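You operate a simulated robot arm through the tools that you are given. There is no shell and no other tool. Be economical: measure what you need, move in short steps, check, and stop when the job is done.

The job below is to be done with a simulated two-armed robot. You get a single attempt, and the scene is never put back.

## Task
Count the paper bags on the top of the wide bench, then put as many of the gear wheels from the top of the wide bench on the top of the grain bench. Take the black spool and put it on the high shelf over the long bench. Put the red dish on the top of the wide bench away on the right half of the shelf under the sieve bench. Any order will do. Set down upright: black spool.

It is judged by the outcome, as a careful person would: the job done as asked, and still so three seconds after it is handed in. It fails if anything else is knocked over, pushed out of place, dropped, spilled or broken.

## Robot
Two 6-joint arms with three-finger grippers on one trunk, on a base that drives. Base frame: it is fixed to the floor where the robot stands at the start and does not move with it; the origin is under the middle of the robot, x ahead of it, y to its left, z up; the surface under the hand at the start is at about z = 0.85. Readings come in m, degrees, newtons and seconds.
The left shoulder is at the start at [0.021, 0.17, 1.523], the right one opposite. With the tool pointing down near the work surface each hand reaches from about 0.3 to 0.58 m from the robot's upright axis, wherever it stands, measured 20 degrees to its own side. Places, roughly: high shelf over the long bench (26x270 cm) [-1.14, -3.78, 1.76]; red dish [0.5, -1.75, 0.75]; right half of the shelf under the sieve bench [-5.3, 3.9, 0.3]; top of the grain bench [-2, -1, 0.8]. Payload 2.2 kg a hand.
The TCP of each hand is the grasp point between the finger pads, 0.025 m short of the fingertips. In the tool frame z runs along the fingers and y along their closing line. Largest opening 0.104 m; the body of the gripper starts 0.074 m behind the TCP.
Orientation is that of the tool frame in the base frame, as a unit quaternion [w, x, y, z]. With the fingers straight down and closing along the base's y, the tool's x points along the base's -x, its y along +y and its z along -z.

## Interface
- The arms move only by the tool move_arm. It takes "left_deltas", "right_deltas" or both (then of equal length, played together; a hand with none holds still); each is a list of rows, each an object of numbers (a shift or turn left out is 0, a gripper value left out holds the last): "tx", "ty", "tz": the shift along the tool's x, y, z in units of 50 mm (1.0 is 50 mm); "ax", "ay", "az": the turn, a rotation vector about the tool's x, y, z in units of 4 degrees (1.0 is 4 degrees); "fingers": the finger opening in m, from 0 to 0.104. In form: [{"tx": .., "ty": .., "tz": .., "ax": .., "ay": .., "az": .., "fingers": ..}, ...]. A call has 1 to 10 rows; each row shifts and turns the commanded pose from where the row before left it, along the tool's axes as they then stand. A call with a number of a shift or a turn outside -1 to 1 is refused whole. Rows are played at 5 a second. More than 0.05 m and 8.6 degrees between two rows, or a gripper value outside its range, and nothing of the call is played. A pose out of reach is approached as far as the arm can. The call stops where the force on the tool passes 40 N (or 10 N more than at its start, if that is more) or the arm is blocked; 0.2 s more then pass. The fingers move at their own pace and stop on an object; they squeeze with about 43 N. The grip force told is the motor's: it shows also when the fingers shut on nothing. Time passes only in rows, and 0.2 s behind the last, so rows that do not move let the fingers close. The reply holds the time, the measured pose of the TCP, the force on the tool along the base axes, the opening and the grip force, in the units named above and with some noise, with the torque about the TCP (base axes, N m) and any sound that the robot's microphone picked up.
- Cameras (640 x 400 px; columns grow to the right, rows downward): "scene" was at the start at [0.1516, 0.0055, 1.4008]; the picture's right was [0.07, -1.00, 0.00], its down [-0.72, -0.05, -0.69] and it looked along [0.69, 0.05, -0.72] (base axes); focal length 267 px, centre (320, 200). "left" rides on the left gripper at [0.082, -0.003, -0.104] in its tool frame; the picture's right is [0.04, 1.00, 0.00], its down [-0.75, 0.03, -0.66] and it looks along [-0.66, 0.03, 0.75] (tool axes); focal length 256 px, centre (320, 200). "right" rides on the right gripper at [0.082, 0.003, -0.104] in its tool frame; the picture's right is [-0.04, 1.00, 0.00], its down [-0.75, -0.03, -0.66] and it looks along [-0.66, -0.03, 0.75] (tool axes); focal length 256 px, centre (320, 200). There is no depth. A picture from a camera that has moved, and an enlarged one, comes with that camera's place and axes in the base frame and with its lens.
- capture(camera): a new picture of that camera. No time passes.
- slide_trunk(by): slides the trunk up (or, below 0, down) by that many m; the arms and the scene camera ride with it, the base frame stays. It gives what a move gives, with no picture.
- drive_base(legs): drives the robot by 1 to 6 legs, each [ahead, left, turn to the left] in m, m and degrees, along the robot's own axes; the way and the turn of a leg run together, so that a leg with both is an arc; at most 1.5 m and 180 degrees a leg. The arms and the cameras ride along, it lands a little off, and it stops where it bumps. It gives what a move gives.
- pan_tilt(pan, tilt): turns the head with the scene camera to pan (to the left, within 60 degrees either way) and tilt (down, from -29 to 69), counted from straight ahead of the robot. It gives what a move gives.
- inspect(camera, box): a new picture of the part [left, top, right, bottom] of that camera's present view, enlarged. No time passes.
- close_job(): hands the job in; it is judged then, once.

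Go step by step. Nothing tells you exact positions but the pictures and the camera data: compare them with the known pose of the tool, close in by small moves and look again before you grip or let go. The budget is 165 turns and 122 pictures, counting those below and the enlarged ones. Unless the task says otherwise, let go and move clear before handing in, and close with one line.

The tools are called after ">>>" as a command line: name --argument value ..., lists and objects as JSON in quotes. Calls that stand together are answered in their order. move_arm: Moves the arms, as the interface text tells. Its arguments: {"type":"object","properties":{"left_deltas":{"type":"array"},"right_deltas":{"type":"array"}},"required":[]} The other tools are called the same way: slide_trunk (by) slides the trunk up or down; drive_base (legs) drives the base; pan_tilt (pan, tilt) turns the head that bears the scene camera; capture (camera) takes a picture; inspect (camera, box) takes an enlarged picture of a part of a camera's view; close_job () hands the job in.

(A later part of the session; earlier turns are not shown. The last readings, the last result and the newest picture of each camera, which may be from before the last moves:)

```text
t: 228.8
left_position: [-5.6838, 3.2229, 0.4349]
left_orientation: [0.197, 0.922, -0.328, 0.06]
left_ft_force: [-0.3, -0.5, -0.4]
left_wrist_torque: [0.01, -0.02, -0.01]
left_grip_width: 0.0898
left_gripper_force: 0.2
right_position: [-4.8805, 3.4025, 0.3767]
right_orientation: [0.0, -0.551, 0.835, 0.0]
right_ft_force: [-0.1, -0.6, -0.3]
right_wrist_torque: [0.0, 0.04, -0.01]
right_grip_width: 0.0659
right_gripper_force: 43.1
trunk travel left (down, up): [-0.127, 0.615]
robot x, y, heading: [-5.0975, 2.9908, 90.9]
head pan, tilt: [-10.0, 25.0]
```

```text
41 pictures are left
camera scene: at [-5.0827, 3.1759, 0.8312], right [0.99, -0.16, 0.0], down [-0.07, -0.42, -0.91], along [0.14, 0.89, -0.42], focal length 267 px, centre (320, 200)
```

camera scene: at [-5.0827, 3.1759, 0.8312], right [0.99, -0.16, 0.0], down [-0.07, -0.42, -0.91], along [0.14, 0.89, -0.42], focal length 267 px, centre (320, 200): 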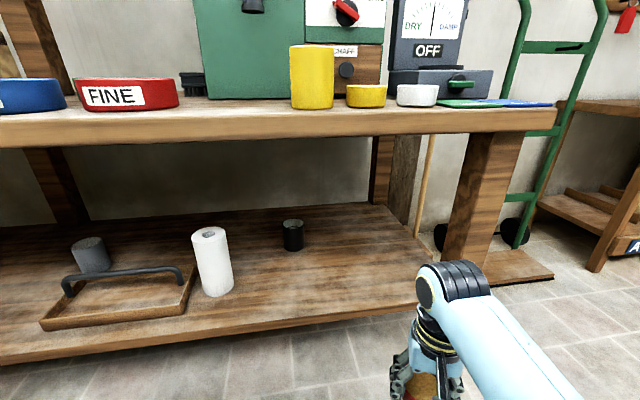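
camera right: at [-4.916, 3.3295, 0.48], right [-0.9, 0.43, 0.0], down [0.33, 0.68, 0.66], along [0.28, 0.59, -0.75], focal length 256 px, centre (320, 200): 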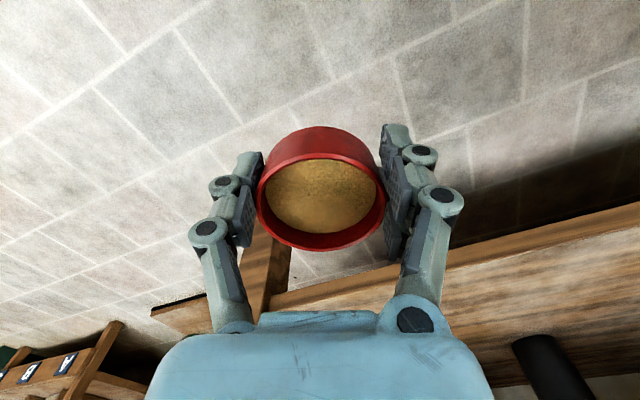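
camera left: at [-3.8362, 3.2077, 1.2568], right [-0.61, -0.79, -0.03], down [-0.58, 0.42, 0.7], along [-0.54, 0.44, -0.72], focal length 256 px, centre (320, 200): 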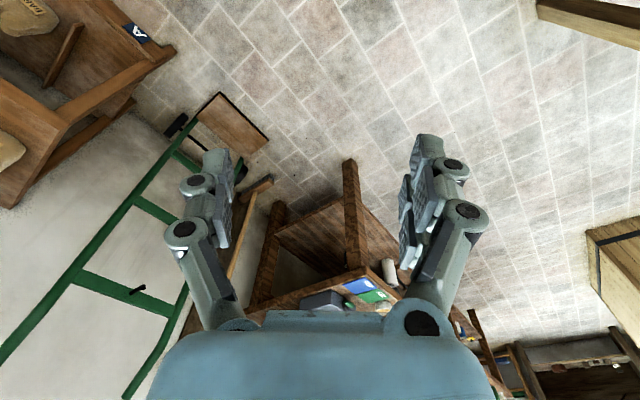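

The dish is level again with bran in place. I'll shift left ~12 cm, raise slightly, and extend the hand towards the shelf, then check.

>>> drive_base --legs '[[0, 0.12, 0]]'

>>> slide_trunk --by 0.02

>>> move_arm --right_deltas '[{"tx": -0.736, "ty": 0.314}, {"tx": -0.736, "ty": 0.314}, {"tx": -0.6, "ty": 0.25}]'

>>> capture --camera "scene"

>>> capture --camera "right"

```text
t: 230.0
left_position: [-5.8045, 3.2191, 0.4354]
left_orientation: [0.197, 0.922, -0.327, 0.06]
left_ft_force: [0.1, -0.1, 0.2]
left_wrist_torque: [-0.01, 0.05, -0.01]
left_grip_width: 0.0896
left_gripper_force: 0.1
right_position: [-5.0028, 3.401, 0.3771]
right_orientation: [-0.001, -0.551, 0.835, 0.0]
right_ft_force: [0.2, 0.5, -1.0]
right_wrist_torque: [0.03, 0.02, 0.03]
right_grip_width: 0.0657
right_gripper_force: 42.7
trunk travel left (down, up): [-0.127, 0.615]
robot x, y, heading: [-5.216, 2.9899, 91.1]
head pan, tilt: [-10.0, 25.0]
```

```text
t: 230.7
left_position: [-5.8047, 3.22, 0.4549]
left_orientation: [0.196, 0.923, -0.326, 0.061]
left_ft_force: [-0.1, -0.3, -0.6]
left_wrist_torque: [-0.02, 0.0, -0.02]
left_grip_width: 0.0896
left_gripper_force: 0.0
right_position: [-5.0021, 3.401, 0.396]
right_orientation: [-0.001, -0.551, 0.834, -0.001]
right_ft_force: [-0.7, -0.1, -0.3]
right_wrist_torque: [0.0, 0.01, -0.03]
right_grip_width: 0.0657
right_gripper_force: 43.1
trunk travel left (down, up): [-0.147, 0.595]
robot x, y, heading: [-5.2176, 2.9913, 90.8]
head pan, tilt: [-10.0, 25.0]
```

```text
t: 231.5
left_position: [-5.8034, 3.219, 0.4551]
left_orientation: [0.196, 0.923, -0.326, 0.06]
left_ft_force: [-0.4, 0.7, -0.7]
left_wrist_torque: [-0.02, -0.01, -0.05]
left_grip_width: 0.09
left_gripper_force: 0.1
right_position: [-5.0024, 3.514, 0.3943]
right_orientation: [0.0, -0.551, 0.834, -0.001]
right_ft_force: [-0.1, 0.4, -0.9]
right_wrist_torque: [0.0, 0.03, 0.0]
right_grip_width: 0.0658
right_gripper_force: 43.0
trunk travel left (down, up): [-0.147, 0.595]
robot x, y, heading: [-5.2196, 2.992, 90.9]
head pan, tilt: [-10.0, 25.0]
```

```text
40 pictures are left
camera scene: at [-5.2035, 3.1725, 0.8516], right [0.99, -0.16, 0.0], down [-0.07, -0.42, -0.91], along [0.14, 0.89, -0.42], focal length 267 px, centre (320, 200)
```

scene: 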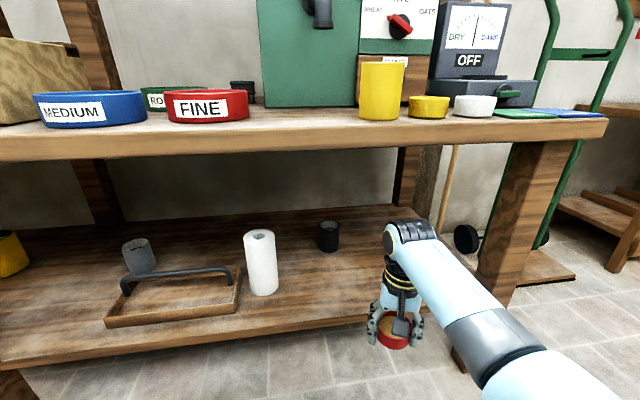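

```text
39 pictures are left
camera right: at [-5.0378, 3.4401, 0.4987], right [-0.9, 0.43, 0.0], down [0.32, 0.68, 0.66], along [0.28, 0.59, -0.76], focal length 256 px, centre (320, 200)
```

right: 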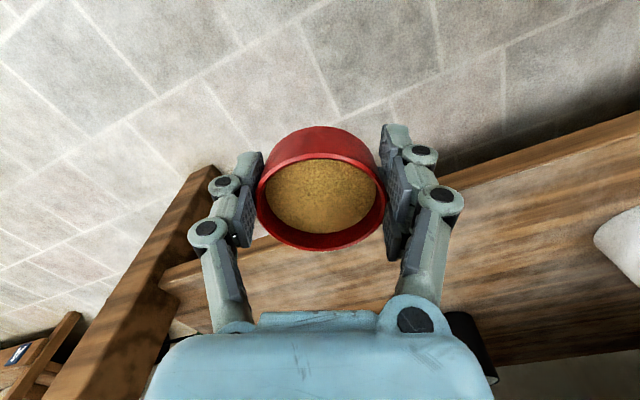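

Clear under the table (underside z≈0.73, wrist top ≈0.65). Drive forward 0.21 m to bring the dish over the shelf.

>>> drive_base --legs '[[0.21, 0, 0]]'

>>> capture --camera "right"

>>> capture --camera "scene"

```text
t: 233.2
left_position: [-5.8075, 3.431, 0.4554]
left_orientation: [0.196, 0.923, -0.326, 0.061]
left_ft_force: [-0.3, 0.1, -0.5]
left_wrist_torque: [0.0, -0.01, 0.02]
left_grip_width: 0.0902
left_gripper_force: 0.0
right_position: [-5.0066, 3.7236, 0.3943]
right_orientation: [-0.001, -0.553, 0.833, 0.0]
right_ft_force: [-0.1, -1.2, -0.7]
right_wrist_torque: [-0.04, 0.0, 0.0]
right_grip_width: 0.0656
right_gripper_force: 43.2
trunk travel left (down, up): [-0.147, 0.595]
robot x, y, heading: [-5.2233, 3.203, 90.8]
head pan, tilt: [-10.0, 25.0]
```

```text
38 pictures are left
camera right: at [-5.042, 3.6519, 0.4987], right [-0.9, 0.43, 0.0], down [0.32, 0.68, 0.66], along [0.28, 0.59, -0.76], focal length 256 px, centre (320, 200)
```

right: 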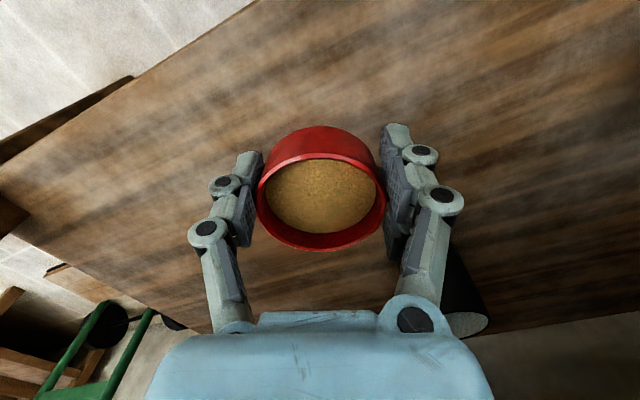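

```text
37 pictures are left
camera scene: at [-5.2073, 3.3845, 0.8516], right [0.99, -0.16, 0.0], down [-0.07, -0.42, -0.91], along [0.14, 0.9, -0.42], focal length 267 px, centre (320, 200)
```

scene: 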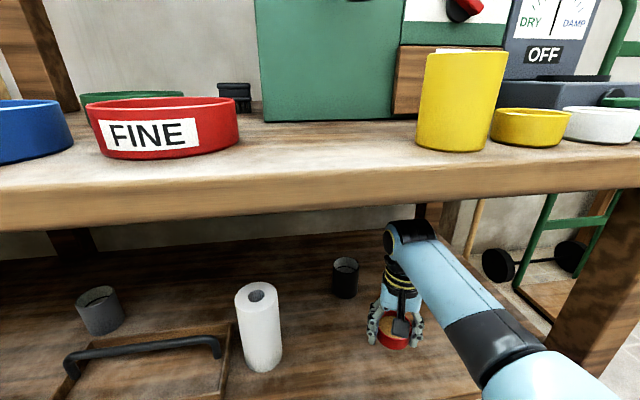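

Dish is over the shelf with 4 cm to the edge. Lower with the arm, fine at the end.

>>> move_arm --right_deltas '[{"tz": 0.5}, {"tz": 0.5}, {"tz": 0.1}]'

>>> move_arm --right_deltas '[{"tz": 0.06}]'

>>> move_arm --right_deltas '[{"tz": 0.06}]'

>>> move_arm --right_deltas '[{"tz": 0.06}]'

```text
t: 234.0
left_position: [-5.8091, 3.4298, 0.4552]
left_orientation: [0.196, 0.923, -0.326, 0.061]
left_ft_force: [-0.3, -0.5, -0.1]
left_wrist_torque: [0.0, 0.0, 0.03]
left_grip_width: 0.0899
left_gripper_force: 0.1
right_position: [-5.007, 3.7258, 0.3391]
right_orientation: [0.0, -0.552, 0.834, 0.0]
right_ft_force: [0.3, 0.7, -1.2]
right_wrist_torque: [-0.02, -0.01, -0.01]
right_grip_width: 0.0659
right_gripper_force: 42.6
trunk travel left (down, up): [-0.147, 0.595]
robot x, y, heading: [-5.22, 3.2011, 91.0]
head pan, tilt: [-10.0, 25.0]
```

```text
t: 234.4
left_position: [-5.8072, 3.4303, 0.4542]
left_orientation: [0.196, 0.923, -0.326, 0.061]
left_ft_force: [-0.4, -0.5, 0.0]
left_wrist_torque: [0.03, 0.02, 0.0]
left_grip_width: 0.0901
left_gripper_force: 0.0
right_position: [-5.0056, 3.7255, 0.3363]
right_orientation: [-0.001, -0.552, 0.834, -0.001]
right_ft_force: [0.8, -0.2, -1.4]
right_wrist_torque: [-0.02, -0.01, -0.02]
right_grip_width: 0.0656
right_gripper_force: 42.5
trunk travel left (down, up): [-0.147, 0.595]
robot x, y, heading: [-5.2219, 3.2004, 90.8]
head pan, tilt: [-10.0, 25.0]
```

```text
t: 234.8
left_position: [-5.8086, 3.4304, 0.4547]
left_orientation: [0.196, 0.923, -0.326, 0.061]
left_ft_force: [-0.3, 0.1, 0.4]
left_wrist_torque: [0.0, 0.0, 0.0]
left_grip_width: 0.0902
left_gripper_force: 0.0
right_position: [-5.0065, 3.7249, 0.3335]
right_orientation: [0.0, -0.552, 0.834, 0.0]
right_ft_force: [0.0, -0.2, -1.5]
right_wrist_torque: [0.0, 0.0, 0.0]
right_grip_width: 0.0657
right_gripper_force: 42.7
trunk travel left (down, up): [-0.147, 0.595]
robot x, y, heading: [-5.2189, 3.2012, 91.1]
head pan, tilt: [-10.0, 25.0]
```

```text
t: 235.2
left_position: [-5.8074, 3.4303, 0.4549]
left_orientation: [0.196, 0.923, -0.326, 0.062]
left_ft_force: [0.6, -0.6, -0.1]
left_wrist_torque: [-0.01, 0.03, 0.0]
left_grip_width: 0.0902
left_gripper_force: 0.1
right_position: [-5.0077, 3.725, 0.3314]
right_orientation: [0.0, -0.552, 0.834, 0.0]
right_ft_force: [-1.0, 0.6, -0.3]
right_wrist_torque: [0.01, 0.01, -0.03]
right_grip_width: 0.0655
right_gripper_force: 42.8
trunk travel left (down, up): [-0.147, 0.595]
robot x, y, heading: [-5.2222, 3.1987, 90.9]
head pan, tilt: [-10.0, 25.0]
```

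>>> move_arm --right_deltas '[{"tz": 0.05}]'

>>> move_arm --right_deltas '[{"tz": 0.05}]'

>>> inspect --camera "scene" --box '[330, 280, 470, 370]'

```text
t: 235.6
left_position: [-5.8081, 3.4307, 0.4556]
left_orientation: [0.196, 0.923, -0.326, 0.061]
left_ft_force: [0.0, 0.0, 0.5]
left_wrist_torque: [-0.03, 0.01, 0.04]
left_grip_width: 0.0899
left_gripper_force: 0.1
right_position: [-5.0074, 3.7241, 0.3281]
right_orientation: [-0.001, -0.553, 0.833, -0.001]
right_ft_force: [0.7, -2.2, 6.0]
right_wrist_torque: [-0.03, -0.19, -0.06]
right_grip_width: 0.0658
right_gripper_force: 43.2
trunk travel left (down, up): [-0.147, 0.595]
robot x, y, heading: [-5.2218, 3.1986, 90.9]
head pan, tilt: [-10.0, 25.0]
```

```text
t: 236.0
left_position: [-5.8095, 3.4306, 0.4556]
left_orientation: [0.195, 0.923, -0.326, 0.061]
left_ft_force: [0.7, 0.1, 0.0]
left_wrist_torque: [0.04, 0.01, 0.0]
left_grip_width: 0.0899
left_gripper_force: 0.0
right_position: [-5.0081, 3.7248, 0.3291]
right_orientation: [0.001, -0.552, 0.834, 0.001]
right_ft_force: [-2.0, -9.8, 24.7]
right_wrist_torque: [-0.27, -0.25, -0.13]
right_grip_width: 0.066
right_gripper_force: 43.3
trunk travel left (down, up): [-0.147, 0.595]
robot x, y, heading: [-5.2198, 3.204, 91.0]
head pan, tilt: [-10.0, 25.0]
```

```text
4.44 times, centred on (400, 325) of scene
camera zoom: at [-5.2079, 3.3828, 0.8524], right [0.99, -0.16, 0.0], down [-0.07, -0.42, -0.91], along [0.14, 0.9, -0.42], focal length 1186 px, centre (-36, -356)
```

zoom: 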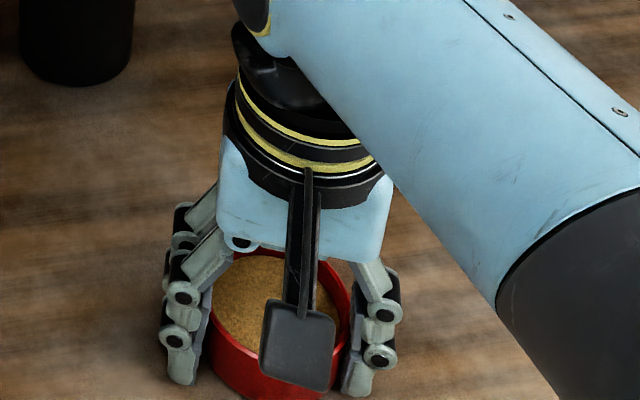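

Dish is down. Ease, open, rise 7 cm and back out.

>>> move_arm --right_deltas '[{"tz": -0.05}, {"fingers": 0.098}, {}, {}, {"tz": -0.4}, {"tz": -0.5}, {"tz": -0.5}]'

>>> capture --camera "right"

>>> drive_base --legs '[[-0.3, 0, 0]]'

>>> capture --camera "scene"

```text
t: 237.6
left_position: [-5.8095, 3.4304, 0.4546]
left_orientation: [0.196, 0.923, -0.327, 0.06]
left_ft_force: [-0.2, -1.1, 0.2]
left_wrist_torque: [-0.02, 0.01, 0.03]
left_grip_width: 0.09
left_gripper_force: 0.1
right_position: [-5.0079, 3.7236, 0.3986]
right_orientation: [-0.001, -0.552, 0.834, 0.0]
right_ft_force: [0.1, 0.2, -0.3]
right_wrist_torque: [0.03, -0.01, -0.01]
right_grip_width: 0.098
right_gripper_force: 0.0
trunk travel left (down, up): [-0.147, 0.595]
robot x, y, heading: [-5.2197, 3.2021, 90.9]
head pan, tilt: [-10.0, 25.0]
```

```text
35 pictures are left
camera right: at [-5.0425, 3.6508, 0.5034], right [-0.9, 0.43, 0.0], down [0.32, 0.68, 0.66], along [0.28, 0.59, -0.76], focal length 256 px, centre (320, 200)
```

right: 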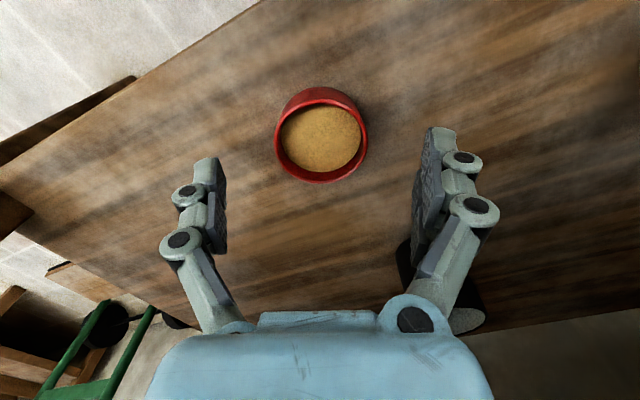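

```text
t: 239.6
left_position: [-5.8022, 3.128, 0.4552]
left_orientation: [0.196, 0.922, -0.328, 0.06]
left_ft_force: [-0.5, 0.3, -0.3]
left_wrist_torque: [0.02, 0.02, 0.01]
left_grip_width: 0.09
left_gripper_force: 0.1
right_position: [-4.9999, 3.4178, 0.4004]
right_orientation: [0.0, -0.55, 0.835, 0.0]
right_ft_force: [0.2, -1.0, 1.0]
right_wrist_torque: [0.02, 0.01, 0.0]
right_grip_width: 0.0979
right_gripper_force: 0.1
trunk travel left (down, up): [-0.147, 0.595]
robot x, y, heading: [-5.2169, 2.8969, 90.8]
head pan, tilt: [-10.0, 25.0]
```

```text
34 pictures are left
camera scene: at [-5.2019, 3.0784, 0.8517], right [0.99, -0.16, 0.0], down [-0.07, -0.42, -0.91], along [0.15, 0.89, -0.42], focal length 267 px, centre (320, 200)
```

scene: 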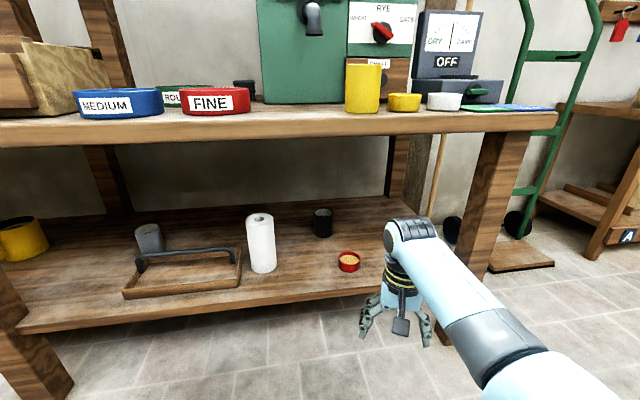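

The dish stands on the shelf, bran intact. Raise the trunk and bring the arms back to travel pose.

>>> slide_trunk --by 0.4

>>> slide_trunk --by 0.17

>>> move_arm --left_deltas '[{"ay": -1, "tz": -0.2}, {"ay": -1, "tz": -0.2}, {"ay": -1, "tz": -0.2}, {"ay": -1}, {"ay": -1}, {"ay": -0.8}, {"ty": -0.8, "az": 1}, {"ty": -0.8, "az": 1}, {"ty": -0.8, "az": 1}, {"ty": -0.8, "az": 1}]'

>>> move_arm --left_deltas '[{"ty": -0.8, "az": 1}, {"ty": -0.8, "az": 1}, {"ty": -0.8, "az": 1}, {"ty": -0.8, "az": 1}, {"ty": -0.8, "az": 1}, {"ty": -0.8, "az": 1}]'

```text
t: 243.5
left_position: [-5.8023, 3.1271, 0.8545]
left_orientation: [0.196, 0.922, -0.328, 0.06]
left_ft_force: [0.1, -0.1, -0.2]
left_wrist_torque: [-0.02, 0.01, 0.05]
left_grip_width: 0.0899
left_gripper_force: 0.1
right_position: [-5.0001, 3.417, 0.7982]
right_orientation: [0.0, -0.55, 0.835, 0.0]
right_ft_force: [-0.8, -0.4, 0.0]
right_wrist_torque: [-0.01, 0.01, -0.01]
right_grip_width: 0.0981
right_gripper_force: 0.0
trunk travel left (down, up): [-0.547, 0.195]
robot x, y, heading: [-5.2183, 2.8952, 90.8]
head pan, tilt: [-10.0, 25.0]
```

```text
t: 245.4
left_position: [-5.8023, 3.1268, 1.0246]
left_orientation: [0.197, 0.922, -0.328, 0.06]
left_ft_force: [0.5, 0.1, -0.7]
left_wrist_torque: [0.0, -0.03, -0.02]
left_grip_width: 0.0899
left_gripper_force: 0.2
right_position: [-5.0002, 3.4177, 0.9691]
right_orientation: [-0.002, -0.549, 0.836, -0.001]
right_ft_force: [0.2, 0.4, 0.3]
right_wrist_torque: [0.03, 0.03, 0.01]
right_grip_width: 0.0981
right_gripper_force: 0.0
trunk travel left (down, up): [-0.717, 0.025]
robot x, y, heading: [-5.2169, 2.8998, 90.6]
head pan, tilt: [-10.0, 25.0]
```

```text
t: 247.6
left_position: [-5.6869, 3.2387, 0.9999]
left_orientation: [0.143, 0.856, -0.485, -0.108]
left_ft_force: [0.3, -0.4, -0.6]
left_wrist_torque: [-0.03, 0.04, -0.01]
left_grip_width: 0.0898
left_gripper_force: 0.1
right_position: [-5.0003, 3.4177, 0.9694]
right_orientation: [-0.001, -0.55, 0.835, 0.001]
right_ft_force: [0.0, 0.0, -0.3]
right_wrist_torque: [-0.03, 0.01, 0.02]
right_grip_width: 0.0979
right_gripper_force: 0.0
trunk travel left (down, up): [-0.717, 0.025]
robot x, y, heading: [-5.2209, 2.8956, 90.8]
head pan, tilt: [-10.0, 25.0]
```

```text
t: 249.0
left_position: [-5.4803, 3.3198, 0.9159]
left_orientation: [0.161, 0.736, -0.653, -0.076]
left_ft_force: [0.5, -0.7, 0.2]
left_wrist_torque: [0.02, 0.02, 0.02]
left_grip_width: 0.0899
left_gripper_force: 0.2
right_position: [-4.9994, 3.4183, 0.9695]
right_orientation: [-0.002, -0.55, 0.835, 0.001]
right_ft_force: [-0.5, -0.2, 0.2]
right_wrist_torque: [0.01, 0.07, 0.01]
right_grip_width: 0.0978
right_gripper_force: 0.1
trunk travel left (down, up): [-0.717, 0.025]
robot x, y, heading: [-5.2146, 2.8996, 90.7]
head pan, tilt: [-10.0, 25.0]
```

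>>> move_arm --left_deltas '[{"ax": 0.96, "ay": -0.35, "az": 0.34}, {"ax": 0.96, "ay": -0.35, "az": 0.34}, {"ax": 0.96, "ay": -0.35, "az": 0.34}, {"ax": 0.96, "ay": -0.35, "az": 0.34}, {"ax": 0.96, "ay": -0.35, "az": 0.34}, {"tz": -0.9}, {"tz": -0.9}, {"tz": -0.9}]' --right_deltas '[{"az": -1}, {"az": -1}, {"az": -1}, {"az": -1}, {"az": -1}, {"az": -1, "tz": -0.7}, {"tz": -0.7}, {"tz": -0.7}]'

>>> drive_base --legs '[[-1.4, 0, 0], [0, 0, -90]]'

>>> pan_tilt --pan 0 --tilt 15

>>> capture --camera "scene"

```text
t: 250.8
left_position: [-5.4784, 3.321, 1.0489]
left_orientation: [0.0, 0.708, -0.707, 0.0]
left_ft_force: [-1.0, 0.4, -0.6]
left_wrist_torque: [0.02, 0.0, 0.0]
left_grip_width: 0.0898
left_gripper_force: 0.1
right_position: [-5.0003, 3.4175, 1.076]
right_orientation: [0.001, 0.712, -0.702, -0.001]
right_ft_force: [-0.4, -0.1, -0.5]
right_wrist_torque: [0.06, 0.01, -0.01]
right_grip_width: 0.0978
right_gripper_force: 0.0
trunk travel left (down, up): [-0.717, 0.025]
robot x, y, heading: [-5.2145, 2.8956, 91.1]
head pan, tilt: [-10.0, 25.0]
```

```text
t: 261.6
left_position: [-4.7764, 1.7583, 1.0506]
left_orientation: [0.001, -0.001, 1.0, 0.001]
left_ft_force: [-0.2, 0.6, 0.1]
left_wrist_torque: [0.02, 0.03, -0.02]
left_grip_width: 0.0899
left_gripper_force: 0.2
right_position: [-4.6795, 1.278, 1.076]
right_orientation: [0.0, -0.004, 1.0, 0.001]
right_ft_force: [0.2, 0.0, -0.4]
right_wrist_torque: [-0.01, 0.02, -0.04]
right_grip_width: 0.0977
right_gripper_force: 0.1
trunk travel left (down, up): [-0.717, 0.025]
robot x, y, heading: [-5.1989, 1.495, 0.7]
head pan, tilt: [-10.0, 25.0]
```

```text
t: 262.3
left_position: [-4.7761, 1.758, 1.0493]
left_orientation: [0.001, 0.0, 1.0, 0.001]
left_ft_force: [-0.3, 0.5, -0.3]
left_wrist_torque: [-0.01, -0.02, -0.04]
left_grip_width: 0.0898
left_gripper_force: 0.1
right_position: [-4.6792, 1.2788, 1.0754]
right_orientation: [0.0, -0.004, 1.0, 0.0]
right_ft_force: [0.4, 0.5, 0.7]
right_wrist_torque: [-0.02, 0.0, 0.01]
right_grip_width: 0.098
right_gripper_force: 0.0
trunk travel left (down, up): [-0.717, 0.025]
robot x, y, heading: [-5.2002, 1.4958, 0.8]
head pan, tilt: [0.0, 15.0]
```

```text
33 pictures are left
camera scene: at [-5.0356, 1.4975, 1.4502], right [0.01, -1.0, 0.0], down [-0.26, 0.0, -0.97], along [0.97, 0.01, -0.26], focal length 267 px, centre (320, 200)
```

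scene: 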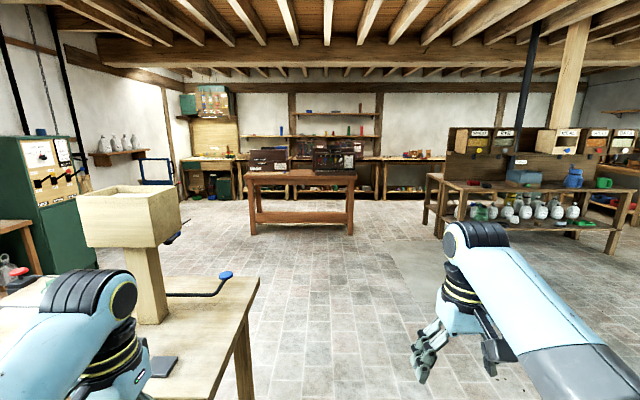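

I now see the grain bench (grain bins on top, front edge x≈-2.15, y from 0.15 to -1.8), with its worktop facing west. First fetch gears: drive east through the gap at y≈0.62.

>>> drive_base --legs '[[1.15, -0.88, -0.8], [1.4, 0, 0]]'

>>> capture --camera "scene"

>>> pan_tilt --pan -50 --tilt 25

>>> capture --camera "scene"

```text
t: 276.1
left_position: [-2.2184, 0.9246, 1.0507]
left_orientation: [0.0, -0.007, 1.0, 0.0]
left_ft_force: [-0.3, -0.2, 0.0]
left_wrist_torque: [-0.02, 0.04, 0.02]
left_grip_width: 0.0898
left_gripper_force: 0.0
right_position: [-2.1155, 0.4469, 1.0759]
right_orientation: [0.0, -0.014, 1.0, 0.0]
right_ft_force: [0.9, -0.9, 0.7]
right_wrist_torque: [0.0, -0.05, -0.04]
right_grip_width: 0.098
right_gripper_force: 0.0
trunk travel left (down, up): [-0.717, 0.025]
robot x, y, heading: [-2.6446, 0.6574, 1.5]
head pan, tilt: [0.0, 15.0]
```

```text
32 pictures are left
camera scene: at [-2.4746, 0.6604, 1.4503], right [0.03, -1.0, 0.0], down [-0.26, -0.01, -0.97], along [0.97, 0.03, -0.26], focal length 267 px, centre (320, 200)
```

scene: 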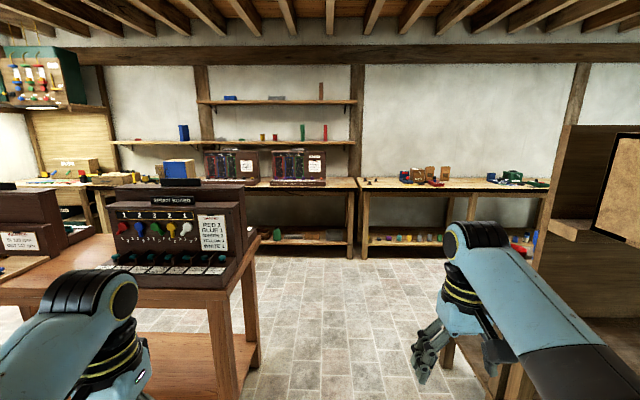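

```text
t: 277.3
left_position: [-2.2197, 0.9241, 1.0506]
left_orientation: [-0.001, -0.009, 1.0, 0.001]
left_ft_force: [0.2, 1.2, 0.2]
left_wrist_torque: [0.03, 0.01, 0.01]
left_grip_width: 0.0899
left_gripper_force: 0.1
right_position: [-2.1153, 0.4467, 1.077]
right_orientation: [0.0, -0.013, 1.0, 0.002]
right_ft_force: [0.3, -1.0, 1.1]
right_wrist_torque: [0.02, -0.01, -0.01]
right_grip_width: 0.0978
right_gripper_force: 0.0
trunk travel left (down, up): [-0.717, 0.025]
robot x, y, heading: [-2.639, 0.6586, 1.5]
head pan, tilt: [-50.0, 25.0]
```

```text
31 pictures are left
camera scene: at [-2.507, 0.589, 1.4341], right [-0.75, -0.66, 0.0], down [-0.28, 0.32, -0.91], along [0.6, -0.68, -0.42], focal length 267 px, centre (320, 200)
```

scene: 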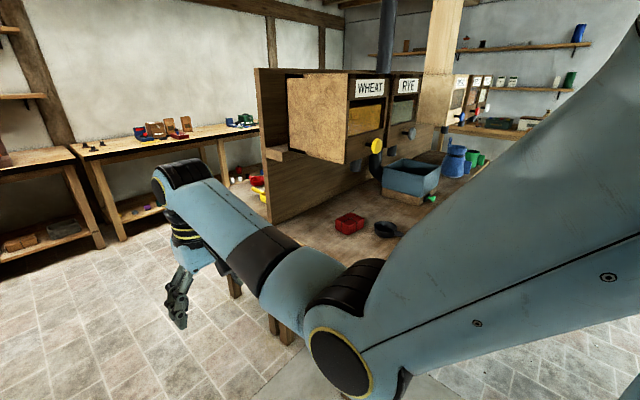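

The way along y≈0.6 is clear. Drive to in front of the gears on the wide bench.

>>> drive_base --legs '[[1.45, -0.08, -1.5], [0.75, -0.3, 0]]'

>>> pan_tilt --pan 0 --tilt 40

>>> capture --camera "scene"

```text
t: 288.4
left_position: [-0.0143, 0.5427, 1.0492]
left_orientation: [0.0, 0.006, 1.0, 0.001]
left_ft_force: [0.3, -0.3, -0.1]
left_wrist_torque: [0.03, 0.01, 0.0]
left_grip_width: 0.0898
left_gripper_force: 0.0
right_position: [0.0785, 0.0622, 1.076]
right_orientation: [0.0, 0.0, 1.0, 0.001]
right_ft_force: [-0.2, 0.0, 0.5]
right_wrist_torque: [-0.02, 0.03, -0.03]
right_grip_width: 0.0982
right_gripper_force: 0.0
trunk travel left (down, up): [-0.717, 0.025]
robot x, y, heading: [-0.4436, 0.2886, 0.5]
head pan, tilt: [-50.0, 25.0]
```

```text
t: 289.6
left_position: [-0.0148, 0.5417, 1.0487]
left_orientation: [0.0, 0.005, 1.0, 0.002]
left_ft_force: [-0.1, -0.1, 0.4]
left_wrist_torque: [0.03, 0.01, 0.02]
left_grip_width: 0.09
left_gripper_force: 0.0
right_position: [0.0766, 0.0628, 1.0763]
right_orientation: [0.0, 0.0, 1.0, 0.001]
right_ft_force: [0.3, 0.4, 0.8]
right_wrist_torque: [-0.02, 0.0, 0.01]
right_grip_width: 0.0981
right_gripper_force: 0.1
trunk travel left (down, up): [-0.717, 0.025]
robot x, y, heading: [-0.4417, 0.2867, 0.3]
head pan, tilt: [0.0, 40.0]
```

```text
30 pictures are left
camera scene: at [-0.2851, 0.2844, 1.4108], right [0.0, -1.0, 0.0], down [-0.64, 0.0, -0.77], along [0.77, 0.0, -0.64], focal length 267 px, centre (320, 200)
```

scene: 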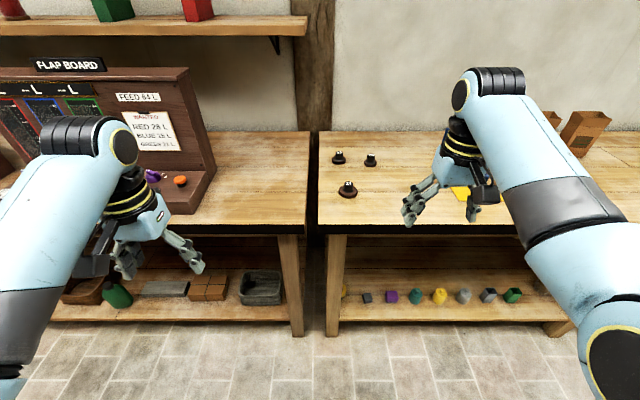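

Gears 23, 20, 27 are visible. I'll raise the left hand a bit and drive up so the right hand is near gear 20.

>>> move_arm --left_deltas '[{"tz": -0.8}, {"tz": -0.7}]'

>>> drive_base --legs '[[0.46, -0.04, 0]]'

>>> capture --camera "right"

```text
t: 290.2
left_position: [-0.0093, 0.544, 1.0945]
left_orientation: [0.0, 0.005, 1.0, 0.001]
left_ft_force: [0.1, -1.0, -0.5]
left_wrist_torque: [-0.02, 0.04, -0.01]
left_grip_width: 0.09
left_gripper_force: 0.0
left hand out of reach, approached as far as the arm can: row 2
right_position: [0.0766, 0.0624, 1.075]
right_orientation: [0.0, 0.0, 1.0, 0.0]
right_ft_force: [0.2, 1.0, -0.8]
right_wrist_torque: [0.0, 0.0, 0.04]
right_grip_width: 0.0978
right_gripper_force: 0.1
trunk travel left (down, up): [-0.717, 0.025]
robot x, y, heading: [-0.4419, 0.2846, 0.3]
head pan, tilt: [0.0, 40.0]
```

```text
t: 293.0
left_position: [0.4538, 0.5076, 1.0954]
left_orientation: [0.001, 0.004, 1.0, 0.0]
left_ft_force: [0.6, 0.0, -0.3]
left_wrist_torque: [-0.04, 0.0, -0.01]
left_grip_width: 0.0902
left_gripper_force: 0.0
right_position: [0.54, 0.0248, 1.076]
right_orientation: [-0.001, -0.001, 1.0, 0.002]
right_ft_force: [-0.2, -0.2, -0.4]
right_wrist_torque: [0.0, 0.01, -0.03]
right_grip_width: 0.0982
right_gripper_force: 0.0
trunk travel left (down, up): [-0.717, 0.025]
robot x, y, heading: [0.0191, 0.2462, -0.0]
head pan, tilt: [0.0, 40.0]
```

```text
29 pictures are left
camera right: at [0.4584, 0.028, 1.1796], right [0.04, 1.0, 0.0], down [0.75, -0.03, 0.66], along [0.66, -0.02, -0.76], focal length 256 px, centre (320, 200)
```

right: 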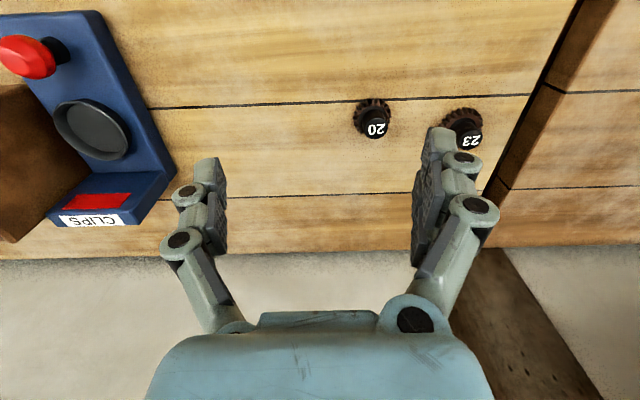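

Gear 20 is at (0.591,0.089), knob top z≈0.903. Move above it with a smaller opening.

>>> move_arm --right_deltas '[{"tx": -0.5, "ty": 0.64, "fingers": 0.07}, {"tx": -0.52, "ty": 0.64}, {"tz": 0.9}, {"tz": 0.9}, {"tz": 0.5}]'

>>> capture --camera "right"

```text
t: 294.2
left_position: [0.4521, 0.5058, 1.096]
left_orientation: [0.001, 0.004, 1.0, 0.001]
left_ft_force: [0.7, -0.3, 0.5]
left_wrist_torque: [-0.03, 0.0, 0.02]
left_grip_width: 0.0898
left_gripper_force: 0.0
right_position: [0.5922, 0.0884, 0.9591]
right_orientation: [0.001, -0.001, 1.0, 0.001]
right_ft_force: [-0.1, -0.1, -0.1]
right_wrist_torque: [-0.09, -0.06, 0.02]
right_grip_width: 0.07
right_gripper_force: 0.1
trunk travel left (down, up): [-0.717, 0.025]
robot x, y, heading: [0.02, 0.2443, 0.2]
head pan, tilt: [0.0, 40.0]
```

```text
28 pictures are left
camera right: at [0.5106, 0.0911, 1.0633], right [0.04, 1.0, 0.0], down [0.75, -0.03, 0.66], along [0.66, -0.02, -0.75], focal length 256 px, centre (320, 200)
```

right: 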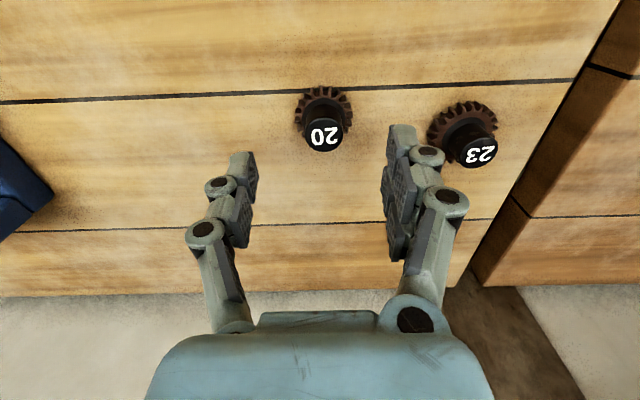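

Aligned on the knob. Descend 6 cm and close.

>>> move_arm --right_deltas '[{"tz": 0.6, "ty": 0.03}, {"tz": 0.4}, {"tz": 0.24}, {"fingers": 0.015}, {}, {}]'

>>> capture --camera "right"

```text
t: 295.6
left_position: [0.4532, 0.5054, 1.0948]
left_orientation: [0.001, 0.005, 1.0, 0.0]
left_ft_force: [-0.6, 0.4, 0.6]
left_wrist_torque: [-0.02, 0.0, -0.01]
left_grip_width: 0.0899
left_gripper_force: 0.1
right_position: [0.5668, 0.0833, 0.9148]
right_orientation: [0.0, -0.001, 1.0, 0.001]
right_ft_force: [-0.2, 0.3, 2.2]
right_wrist_torque: [0.03, -0.04, 0.0]
right_grip_width: 0.0154
right_gripper_force: 0.4
right hand out of reach, approached as far as the arm can: row 1, 2, 3
trunk travel left (down, up): [-0.717, 0.025]
robot x, y, heading: [0.0232, 0.2481, 0.2]
head pan, tilt: [0.0, 40.0]
```

```text
27 pictures are left
camera right: at [0.4847, 0.0875, 1.0189], right [0.04, 1.0, 0.0], down [0.75, -0.03, 0.66], along [0.66, -0.02, -0.75], focal length 256 px, centre (320, 200)
```

right: 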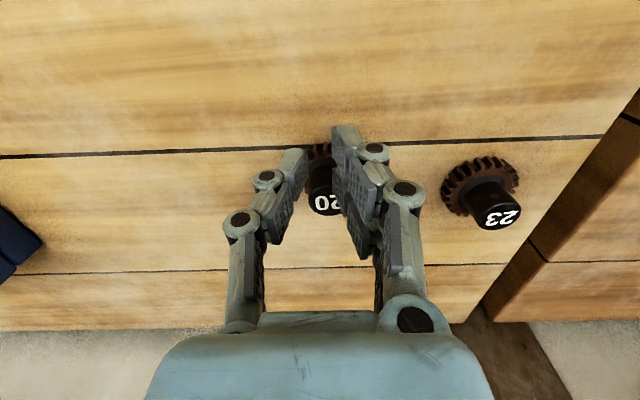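

The arm ran out of reach and closed just short of the knob without touching it. I'll open, rise, and lower the trunk 12 cm to gain reach.

>>> move_arm --right_deltas '[{"fingers": 0.07}, {}, {"tz": -0.6}, {"tz": -0.64}, {"tz": -0.9}, {"tz": -0.7}]'

>>> slide_trunk --by -0.1

>>> capture --camera "right"

```text
t: 297.0
left_position: [0.4537, 0.5067, 1.0946]
left_orientation: [0.001, 0.005, 1.0, 0.001]
left_ft_force: [-0.7, -0.5, 0.1]
left_wrist_torque: [0.02, 0.04, -0.03]
left_grip_width: 0.0899
left_gripper_force: 0.0
right_position: [0.6283, 0.0947, 1.0224]
right_orientation: [-0.002, -0.001, 1.0, 0.0]
right_ft_force: [-0.1, -0.7, -0.2]
right_wrist_torque: [0.0, 0.01, -0.06]
right_grip_width: 0.0701
right_gripper_force: 0.0
right hand out of reach, approached as far as the arm can: row 3, 4, 5, 6
trunk travel left (down, up): [-0.717, 0.025]
robot x, y, heading: [0.0236, 0.2439, 0.1]
head pan, tilt: [0.0, 40.0]
```

```text
t: 298.3
left_position: [0.4532, 0.5061, 0.9947]
left_orientation: [0.001, 0.004, 1.0, 0.002]
left_ft_force: [0.0, 1.2, 0.6]
left_wrist_torque: [0.01, -0.01, 0.01]
left_grip_width: 0.0901
left_gripper_force: 0.0
right_position: [0.6289, 0.0927, 0.9213]
right_orientation: [0.0, -0.002, 1.0, 0.0]
right_ft_force: [0.2, -0.5, -0.5]
right_wrist_torque: [-0.01, -0.02, -0.02]
right_grip_width: 0.0697
right_gripper_force: 0.0
trunk travel left (down, up): [-0.617, 0.125]
robot x, y, heading: [0.0218, 0.2452, -0.1]
head pan, tilt: [0.0, 40.0]
```

```text
26 pictures are left
camera right: at [0.5479, 0.0966, 1.0253], right [0.04, 1.0, 0.0], down [0.75, -0.03, 0.66], along [0.66, -0.02, -0.75], focal length 256 px, centre (320, 200)
```

right: 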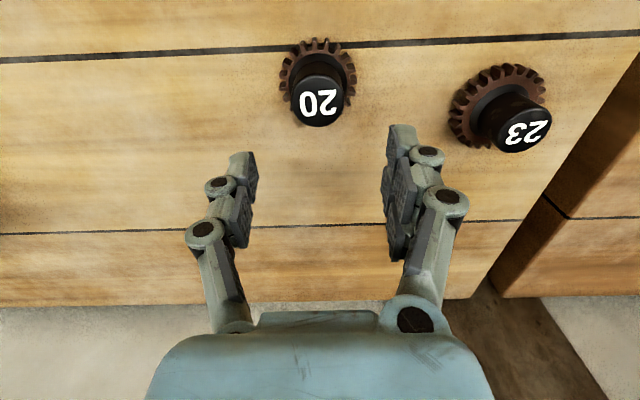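

Gear 20 is unmoved at (0.593,0.093). Move the hand back 3.5 cm slightly higher, then check.

>>> move_arm --right_deltas '[{"tz": -0.3}, {"tx": 0.72}]'

>>> capture --camera "right"

```text
t: 298.9
left_position: [0.453, 0.5062, 0.9962]
left_orientation: [0.0, 0.004, 1.0, 0.001]
left_ft_force: [-0.7, -0.4, -0.3]
left_wrist_torque: [0.0, 0.04, -0.01]
left_grip_width: 0.09
left_gripper_force: 0.2
right_position: [0.6273, 0.0992, 0.9196]
right_orientation: [-0.002, -0.001, 1.0, 0.001]
right_ft_force: [0.3, 0.5, 0.0]
right_wrist_torque: [0.0, 0.02, 0.0]
right_grip_width: 0.0697
right_gripper_force: 0.1
right hand out of reach, approached as far as the arm can: row 1, 2
trunk travel left (down, up): [-0.617, 0.125]
robot x, y, heading: [0.0208, 0.2426, 0.2]
head pan, tilt: [0.0, 40.0]
```

```text
25 pictures are left
camera right: at [0.546, 0.1024, 1.0236], right [0.04, 1.0, 0.0], down [0.76, -0.03, 0.65], along [0.65, -0.02, -0.76], focal length 256 px, centre (320, 200)
```

right: 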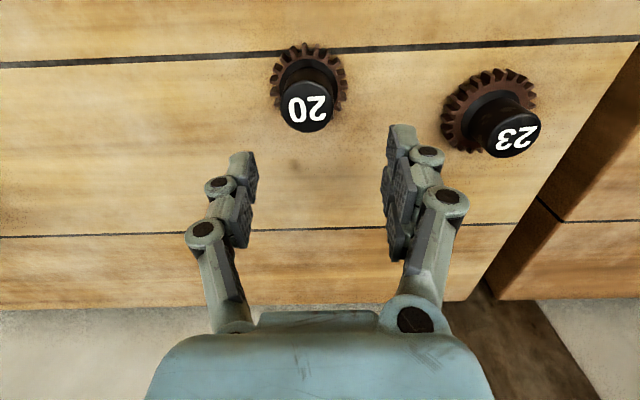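

>>> move_arm --right_deltas '[{"tz": 0.6}, {"tz": 0.2}]'

```text
t: 299.5
left_position: [0.4518, 0.5076, 0.9952]
left_orientation: [0.001, 0.004, 1.0, 0.001]
left_ft_force: [0.0, 0.3, 0.2]
left_wrist_torque: [0.02, 0.01, 0.02]
left_grip_width: 0.0897
left_gripper_force: 0.0
right_position: [0.6127, 0.0949, 0.8872]
right_orientation: [-0.001, -0.001, 1.0, 0.001]
right_ft_force: [0.5, -0.7, 0.6]
right_wrist_torque: [-0.02, 0.04, -0.05]
right_grip_width: 0.0701
right_gripper_force: 0.0
right hand out of reach, approached as far as the arm can: row 1, 2
trunk travel left (down, up): [-0.617, 0.125]
robot x, y, heading: [0.0222, 0.2455, 0.2]
head pan, tilt: [0.0, 40.0]
```

The solver is at its limit here. I'll pull the hand back toward a comfortable radius (fingers straddle the knob) and re-read.

>>> move_arm --right_deltas '[{"tx": 0.3}, {"tx": 0.3}]'

>>> capture --camera "scene"

```text
t: 300.1
left_position: [0.4531, 0.508, 0.9937]
left_orientation: [0.001, 0.005, 1.0, 0.0]
left_ft_force: [0.5, 0.4, -0.7]
left_wrist_torque: [-0.04, 0.0, -0.04]
left_grip_width: 0.0897
left_gripper_force: 0.0
right_position: [0.6036, 0.0997, 0.875]
right_orientation: [0.0, -0.001, 1.0, 0.0]
right_ft_force: [0.0, -0.2, -1.3]
right_wrist_torque: [0.02, -0.01, 0.04]
right_grip_width: 0.07
right_gripper_force: 0.1
right hand out of reach, approached as far as the arm can: row 1, 2
trunk travel left (down, up): [-0.617, 0.125]
robot x, y, heading: [0.0193, 0.2476, -0.2]
head pan, tilt: [0.0, 40.0]
```

```text
24 pictures are left
camera scene: at [0.1775, 0.2461, 1.3105], right [0.0, -1.0, 0.0], down [-0.64, 0.0, -0.77], along [0.77, 0.0, -0.64], focal length 267 px, centre (320, 200)
```

scene: 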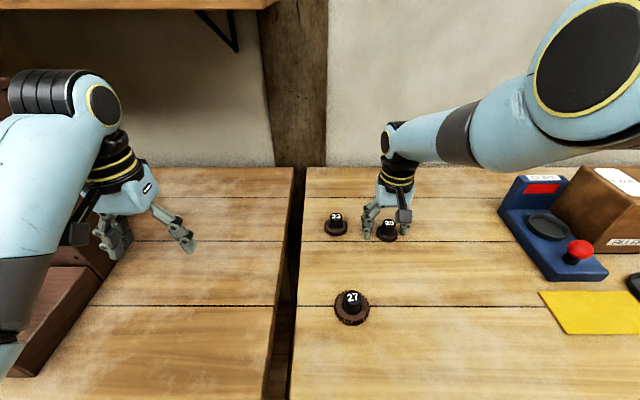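

The right arm flipped its elbow outward, giving a longer-reach posture. I'll centre in y, rise clear, and back the base 9 cm so the gear lies within this posture's reach.

>>> move_arm --right_deltas '[{"ty": -0.14}, {"tz": -0.6}, {"tz": -0.9}, {"tz": -0.5}]'

>>> drive_base --legs '[[-0.09, 0, 0]]'

>>> move_arm --right_deltas '[{"tx": -0.5}, {"tx": -0.5}]'

>>> capture --camera "right"

```text
t: 301.1
left_position: [0.4517, 0.5066, 0.9952]
left_orientation: [0.0, 0.005, 1.0, 0.001]
left_ft_force: [-0.3, 0.0, -0.1]
left_wrist_torque: [0.02, -0.02, 0.01]
left_grip_width: 0.0901
left_gripper_force: 0.1
right_position: [0.6433, 0.0982, 0.9572]
right_orientation: [-0.001, -0.001, 1.0, 0.0]
right_ft_force: [0.4, 0.3, -0.5]
right_wrist_torque: [-0.05, 0.0, -0.01]
right_grip_width: 0.0702
right_gripper_force: 0.1
right hand out of reach, approached as far as the arm can: row 2, 3, 4
trunk travel left (down, up): [-0.617, 0.125]
robot x, y, heading: [0.0188, 0.2478, 0.2]
head pan, tilt: [0.0, 40.0]
```

```text
t: 302.2
left_position: [0.3591, 0.5074, 0.9944]
left_orientation: [0.001, 0.004, 1.0, 0.001]
left_ft_force: [0.1, -0.2, 0.0]
left_wrist_torque: [0.01, -0.01, 0.01]
left_grip_width: 0.09
left_gripper_force: 0.1
right_position: [0.551, 0.0991, 0.9575]
right_orientation: [-0.001, -0.001, 1.0, 0.0]
right_ft_force: [0.1, 0.5, -1.1]
right_wrist_torque: [0.01, -0.06, 0.01]
right_grip_width: 0.07
right_gripper_force: 0.1
trunk travel left (down, up): [-0.617, 0.125]
robot x, y, heading: [-0.0703, 0.2447, -0.1]
head pan, tilt: [0.0, 40.0]
```

```text
t: 302.8
left_position: [0.3598, 0.5061, 0.9939]
left_orientation: [0.002, 0.004, 1.0, 0.001]
left_ft_force: [-0.2, 0.2, 0.4]
left_wrist_torque: [-0.03, 0.01, 0.0]
left_grip_width: 0.0901
left_gripper_force: 0.1
right_position: [0.5586, 0.0937, 0.9649]
right_orientation: [-0.001, -0.001, 1.0, 0.0]
right_ft_force: [0.1, 0.3, 0.0]
right_wrist_torque: [0.0, 0.01, 0.02]
right_grip_width: 0.0699
right_gripper_force: 0.0
right hand out of reach, approached as far as the arm can: row 1, 2
trunk travel left (down, up): [-0.617, 0.125]
robot x, y, heading: [-0.0714, 0.2459, 0.1]
head pan, tilt: [0.0, 40.0]
```

```text
23 pictures are left
camera right: at [0.4767, 0.0977, 1.0693], right [0.04, 1.0, 0.0], down [0.76, -0.03, 0.65], along [0.65, -0.02, -0.76], focal length 256 px, centre (320, 200)
```

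right: 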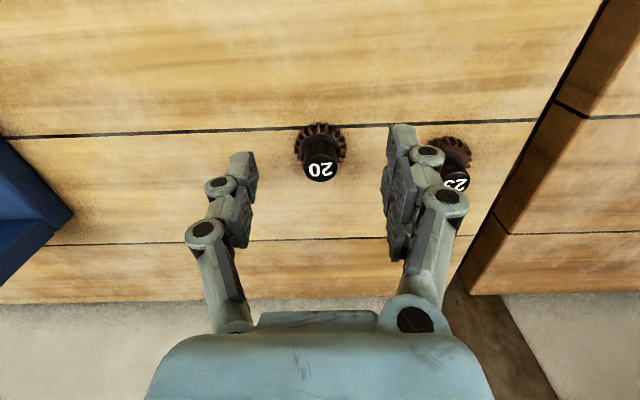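

Gear 20 is at (0.59,0.094). Try stepping forward and down.

>>> move_arm --right_deltas '[{"tx": -0.6}, {"tz": 0.6}]'

```text
t: 303.4
left_position: [0.3607, 0.5064, 0.9956]
left_orientation: [0.001, 0.003, 1.0, 0.001]
left_ft_force: [0.6, 1.1, 0.0]
left_wrist_torque: [0.05, 0.01, 0.01]
left_grip_width: 0.0901
left_gripper_force: 0.0
right_position: [0.5502, 0.0873, 0.9429]
right_orientation: [-0.001, -0.001, 1.0, 0.0]
right_ft_force: [0.2, 0.1, -0.6]
right_wrist_torque: [0.0, 0.0, 0.02]
right_grip_width: 0.07
right_gripper_force: 0.0
right hand out of reach, approached as far as the arm can: row 1, 2
trunk travel left (down, up): [-0.617, 0.125]
robot x, y, heading: [-0.0694, 0.247, -0.0]
head pan, tilt: [0.0, 40.0]
```

>>> move_arm --right_deltas '[{"tx": -0.6}]'

>>> capture --camera "scene"

```text
t: 303.8
left_position: [0.3605, 0.5055, 0.9959]
left_orientation: [0.001, 0.003, 1.0, 0.001]
left_ft_force: [-0.6, -0.8, -0.5]
left_wrist_torque: [0.03, 0.02, 0.0]
left_grip_width: 0.09
left_gripper_force: 0.1
right_position: [0.5519, 0.0856, 0.9447]
right_orientation: [-0.002, -0.001, 1.0, 0.0]
right_ft_force: [-0.1, -0.2, -0.4]
right_wrist_torque: [0.02, 0.01, -0.01]
right_grip_width: 0.0699
right_gripper_force: 0.1
right hand out of reach, approached as far as the arm can: row 1
trunk travel left (down, up): [-0.617, 0.125]
robot x, y, heading: [-0.0729, 0.2465, 0.4]
head pan, tilt: [0.0, 40.0]
```

```text
22 pictures are left
camera scene: at [0.0851, 0.2459, 1.3105], right [0.0, -1.0, 0.0], down [-0.64, 0.0, -0.77], along [0.77, 0.0, -0.64], focal length 267 px, centre (320, 200)
```

scene: 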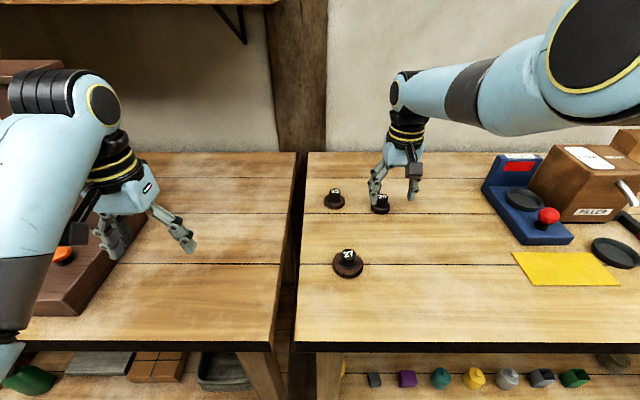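

It's simply the outer reach limit. I'll drive forward again 8 cm and pull the command back until it is in reach.

>>> drive_base --legs '[[0.085, 0, 0]]'

>>> move_arm --right_deltas '[{"tx": 0.4}, {"tx": 0.4}, {"tx": 0.4}, {"tx": 0.4}]'

```text
t: 304.9
left_position: [0.4464, 0.5089, 0.9935]
left_orientation: [0.0, 0.003, 1.0, 0.001]
left_ft_force: [0.6, 0.1, 0.5]
left_wrist_torque: [0.01, 0.04, 0.02]
left_grip_width: 0.0899
left_gripper_force: 0.0
right_position: [0.6386, 0.0888, 0.944]
right_orientation: [-0.003, -0.002, 1.0, -0.001]
right_ft_force: [0.3, 0.1, -1.1]
right_wrist_torque: [0.0, 0.01, -0.04]
right_grip_width: 0.07
right_gripper_force: 0.0
trunk travel left (down, up): [-0.617, 0.125]
robot x, y, heading: [0.0149, 0.2433, 0.1]
head pan, tilt: [0.0, 40.0]
```

```text
t: 305.9
left_position: [0.4458, 0.5082, 0.9948]
left_orientation: [0.001, 0.003, 1.0, 0.001]
left_ft_force: [-0.2, -0.4, 0.7]
left_wrist_torque: [0.01, 0.01, 0.0]
left_grip_width: 0.0901
left_gripper_force: 0.1
right_position: [0.5585, 0.087, 0.9466]
right_orientation: [-0.001, -0.004, 1.0, 0.0]
right_ft_force: [-0.1, 1.1, -0.4]
right_wrist_torque: [0.0, 0.02, 0.03]
right_grip_width: 0.0699
right_gripper_force: 0.0
trunk travel left (down, up): [-0.617, 0.125]
robot x, y, heading: [0.0149, 0.2429, 0.5]
head pan, tilt: [0.0, 40.0]
```

Now in reach. Move over gear 20 and verify.

>>> move_arm --right_deltas '[{"tx": -0.65, "ty": 0.14}]'

>>> capture --camera "right"

```text
t: 306.3
left_position: [0.4461, 0.5084, 0.9946]
left_orientation: [0.001, 0.003, 1.0, 0.002]
left_ft_force: [0.5, -1.2, 0.0]
left_wrist_torque: [0.0, 0.01, 0.0]
left_grip_width: 0.0898
left_gripper_force: 0.0
right_position: [0.5918, 0.095, 0.945]
right_orientation: [-0.002, -0.003, 1.0, 0.0]
right_ft_force: [0.2, 0.2, 0.0]
right_wrist_torque: [-0.01, 0.01, 0.02]
right_grip_width: 0.0699
right_gripper_force: 0.0
trunk travel left (down, up): [-0.617, 0.125]
robot x, y, heading: [0.0148, 0.2482, 0.1]
head pan, tilt: [0.0, 40.0]
```

```text
21 pictures are left
camera right: at [0.5102, 0.0988, 1.0491], right [0.03, 1.0, 0.0], down [0.76, -0.03, 0.65], along [0.65, -0.02, -0.76], focal length 256 px, centre (320, 200)
```

right: 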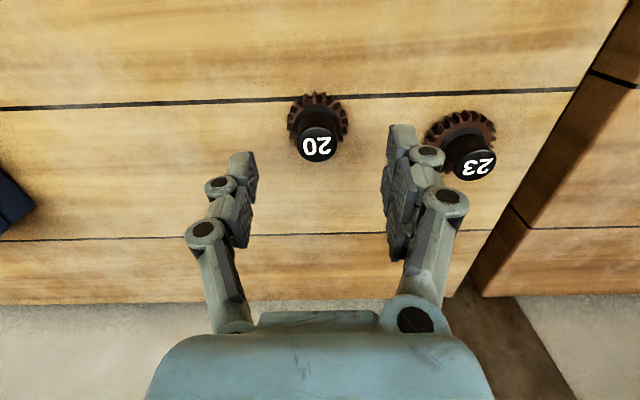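

Aligned. Lower and close on the knob.

>>> move_arm --right_deltas '[{"tz": 0.5, "tx": 0.05}, {"tz": 0.47}, {"fingers": 0.015}, {}, {}]'

```text
t: 307.5
left_position: [0.4455, 0.5074, 0.9958]
left_orientation: [0.001, 0.003, 1.0, 0.001]
left_ft_force: [-0.1, 0.9, 0.1]
left_wrist_torque: [0.03, -0.01, -0.03]
left_grip_width: 0.09
left_gripper_force: 0.0
right_position: [0.5877, 0.0982, 0.8966]
right_orientation: [0.0, -0.002, 1.0, 0.0]
right_ft_force: [-1.5, -0.2, 0.4]
right_wrist_torque: [-0.01, 0.0, 0.0]
right_grip_width: 0.0281
right_gripper_force: 43.0
trunk travel left (down, up): [-0.617, 0.125]
robot x, y, heading: [0.0156, 0.2441, 0.1]
head pan, tilt: [0.0, 40.0]
```

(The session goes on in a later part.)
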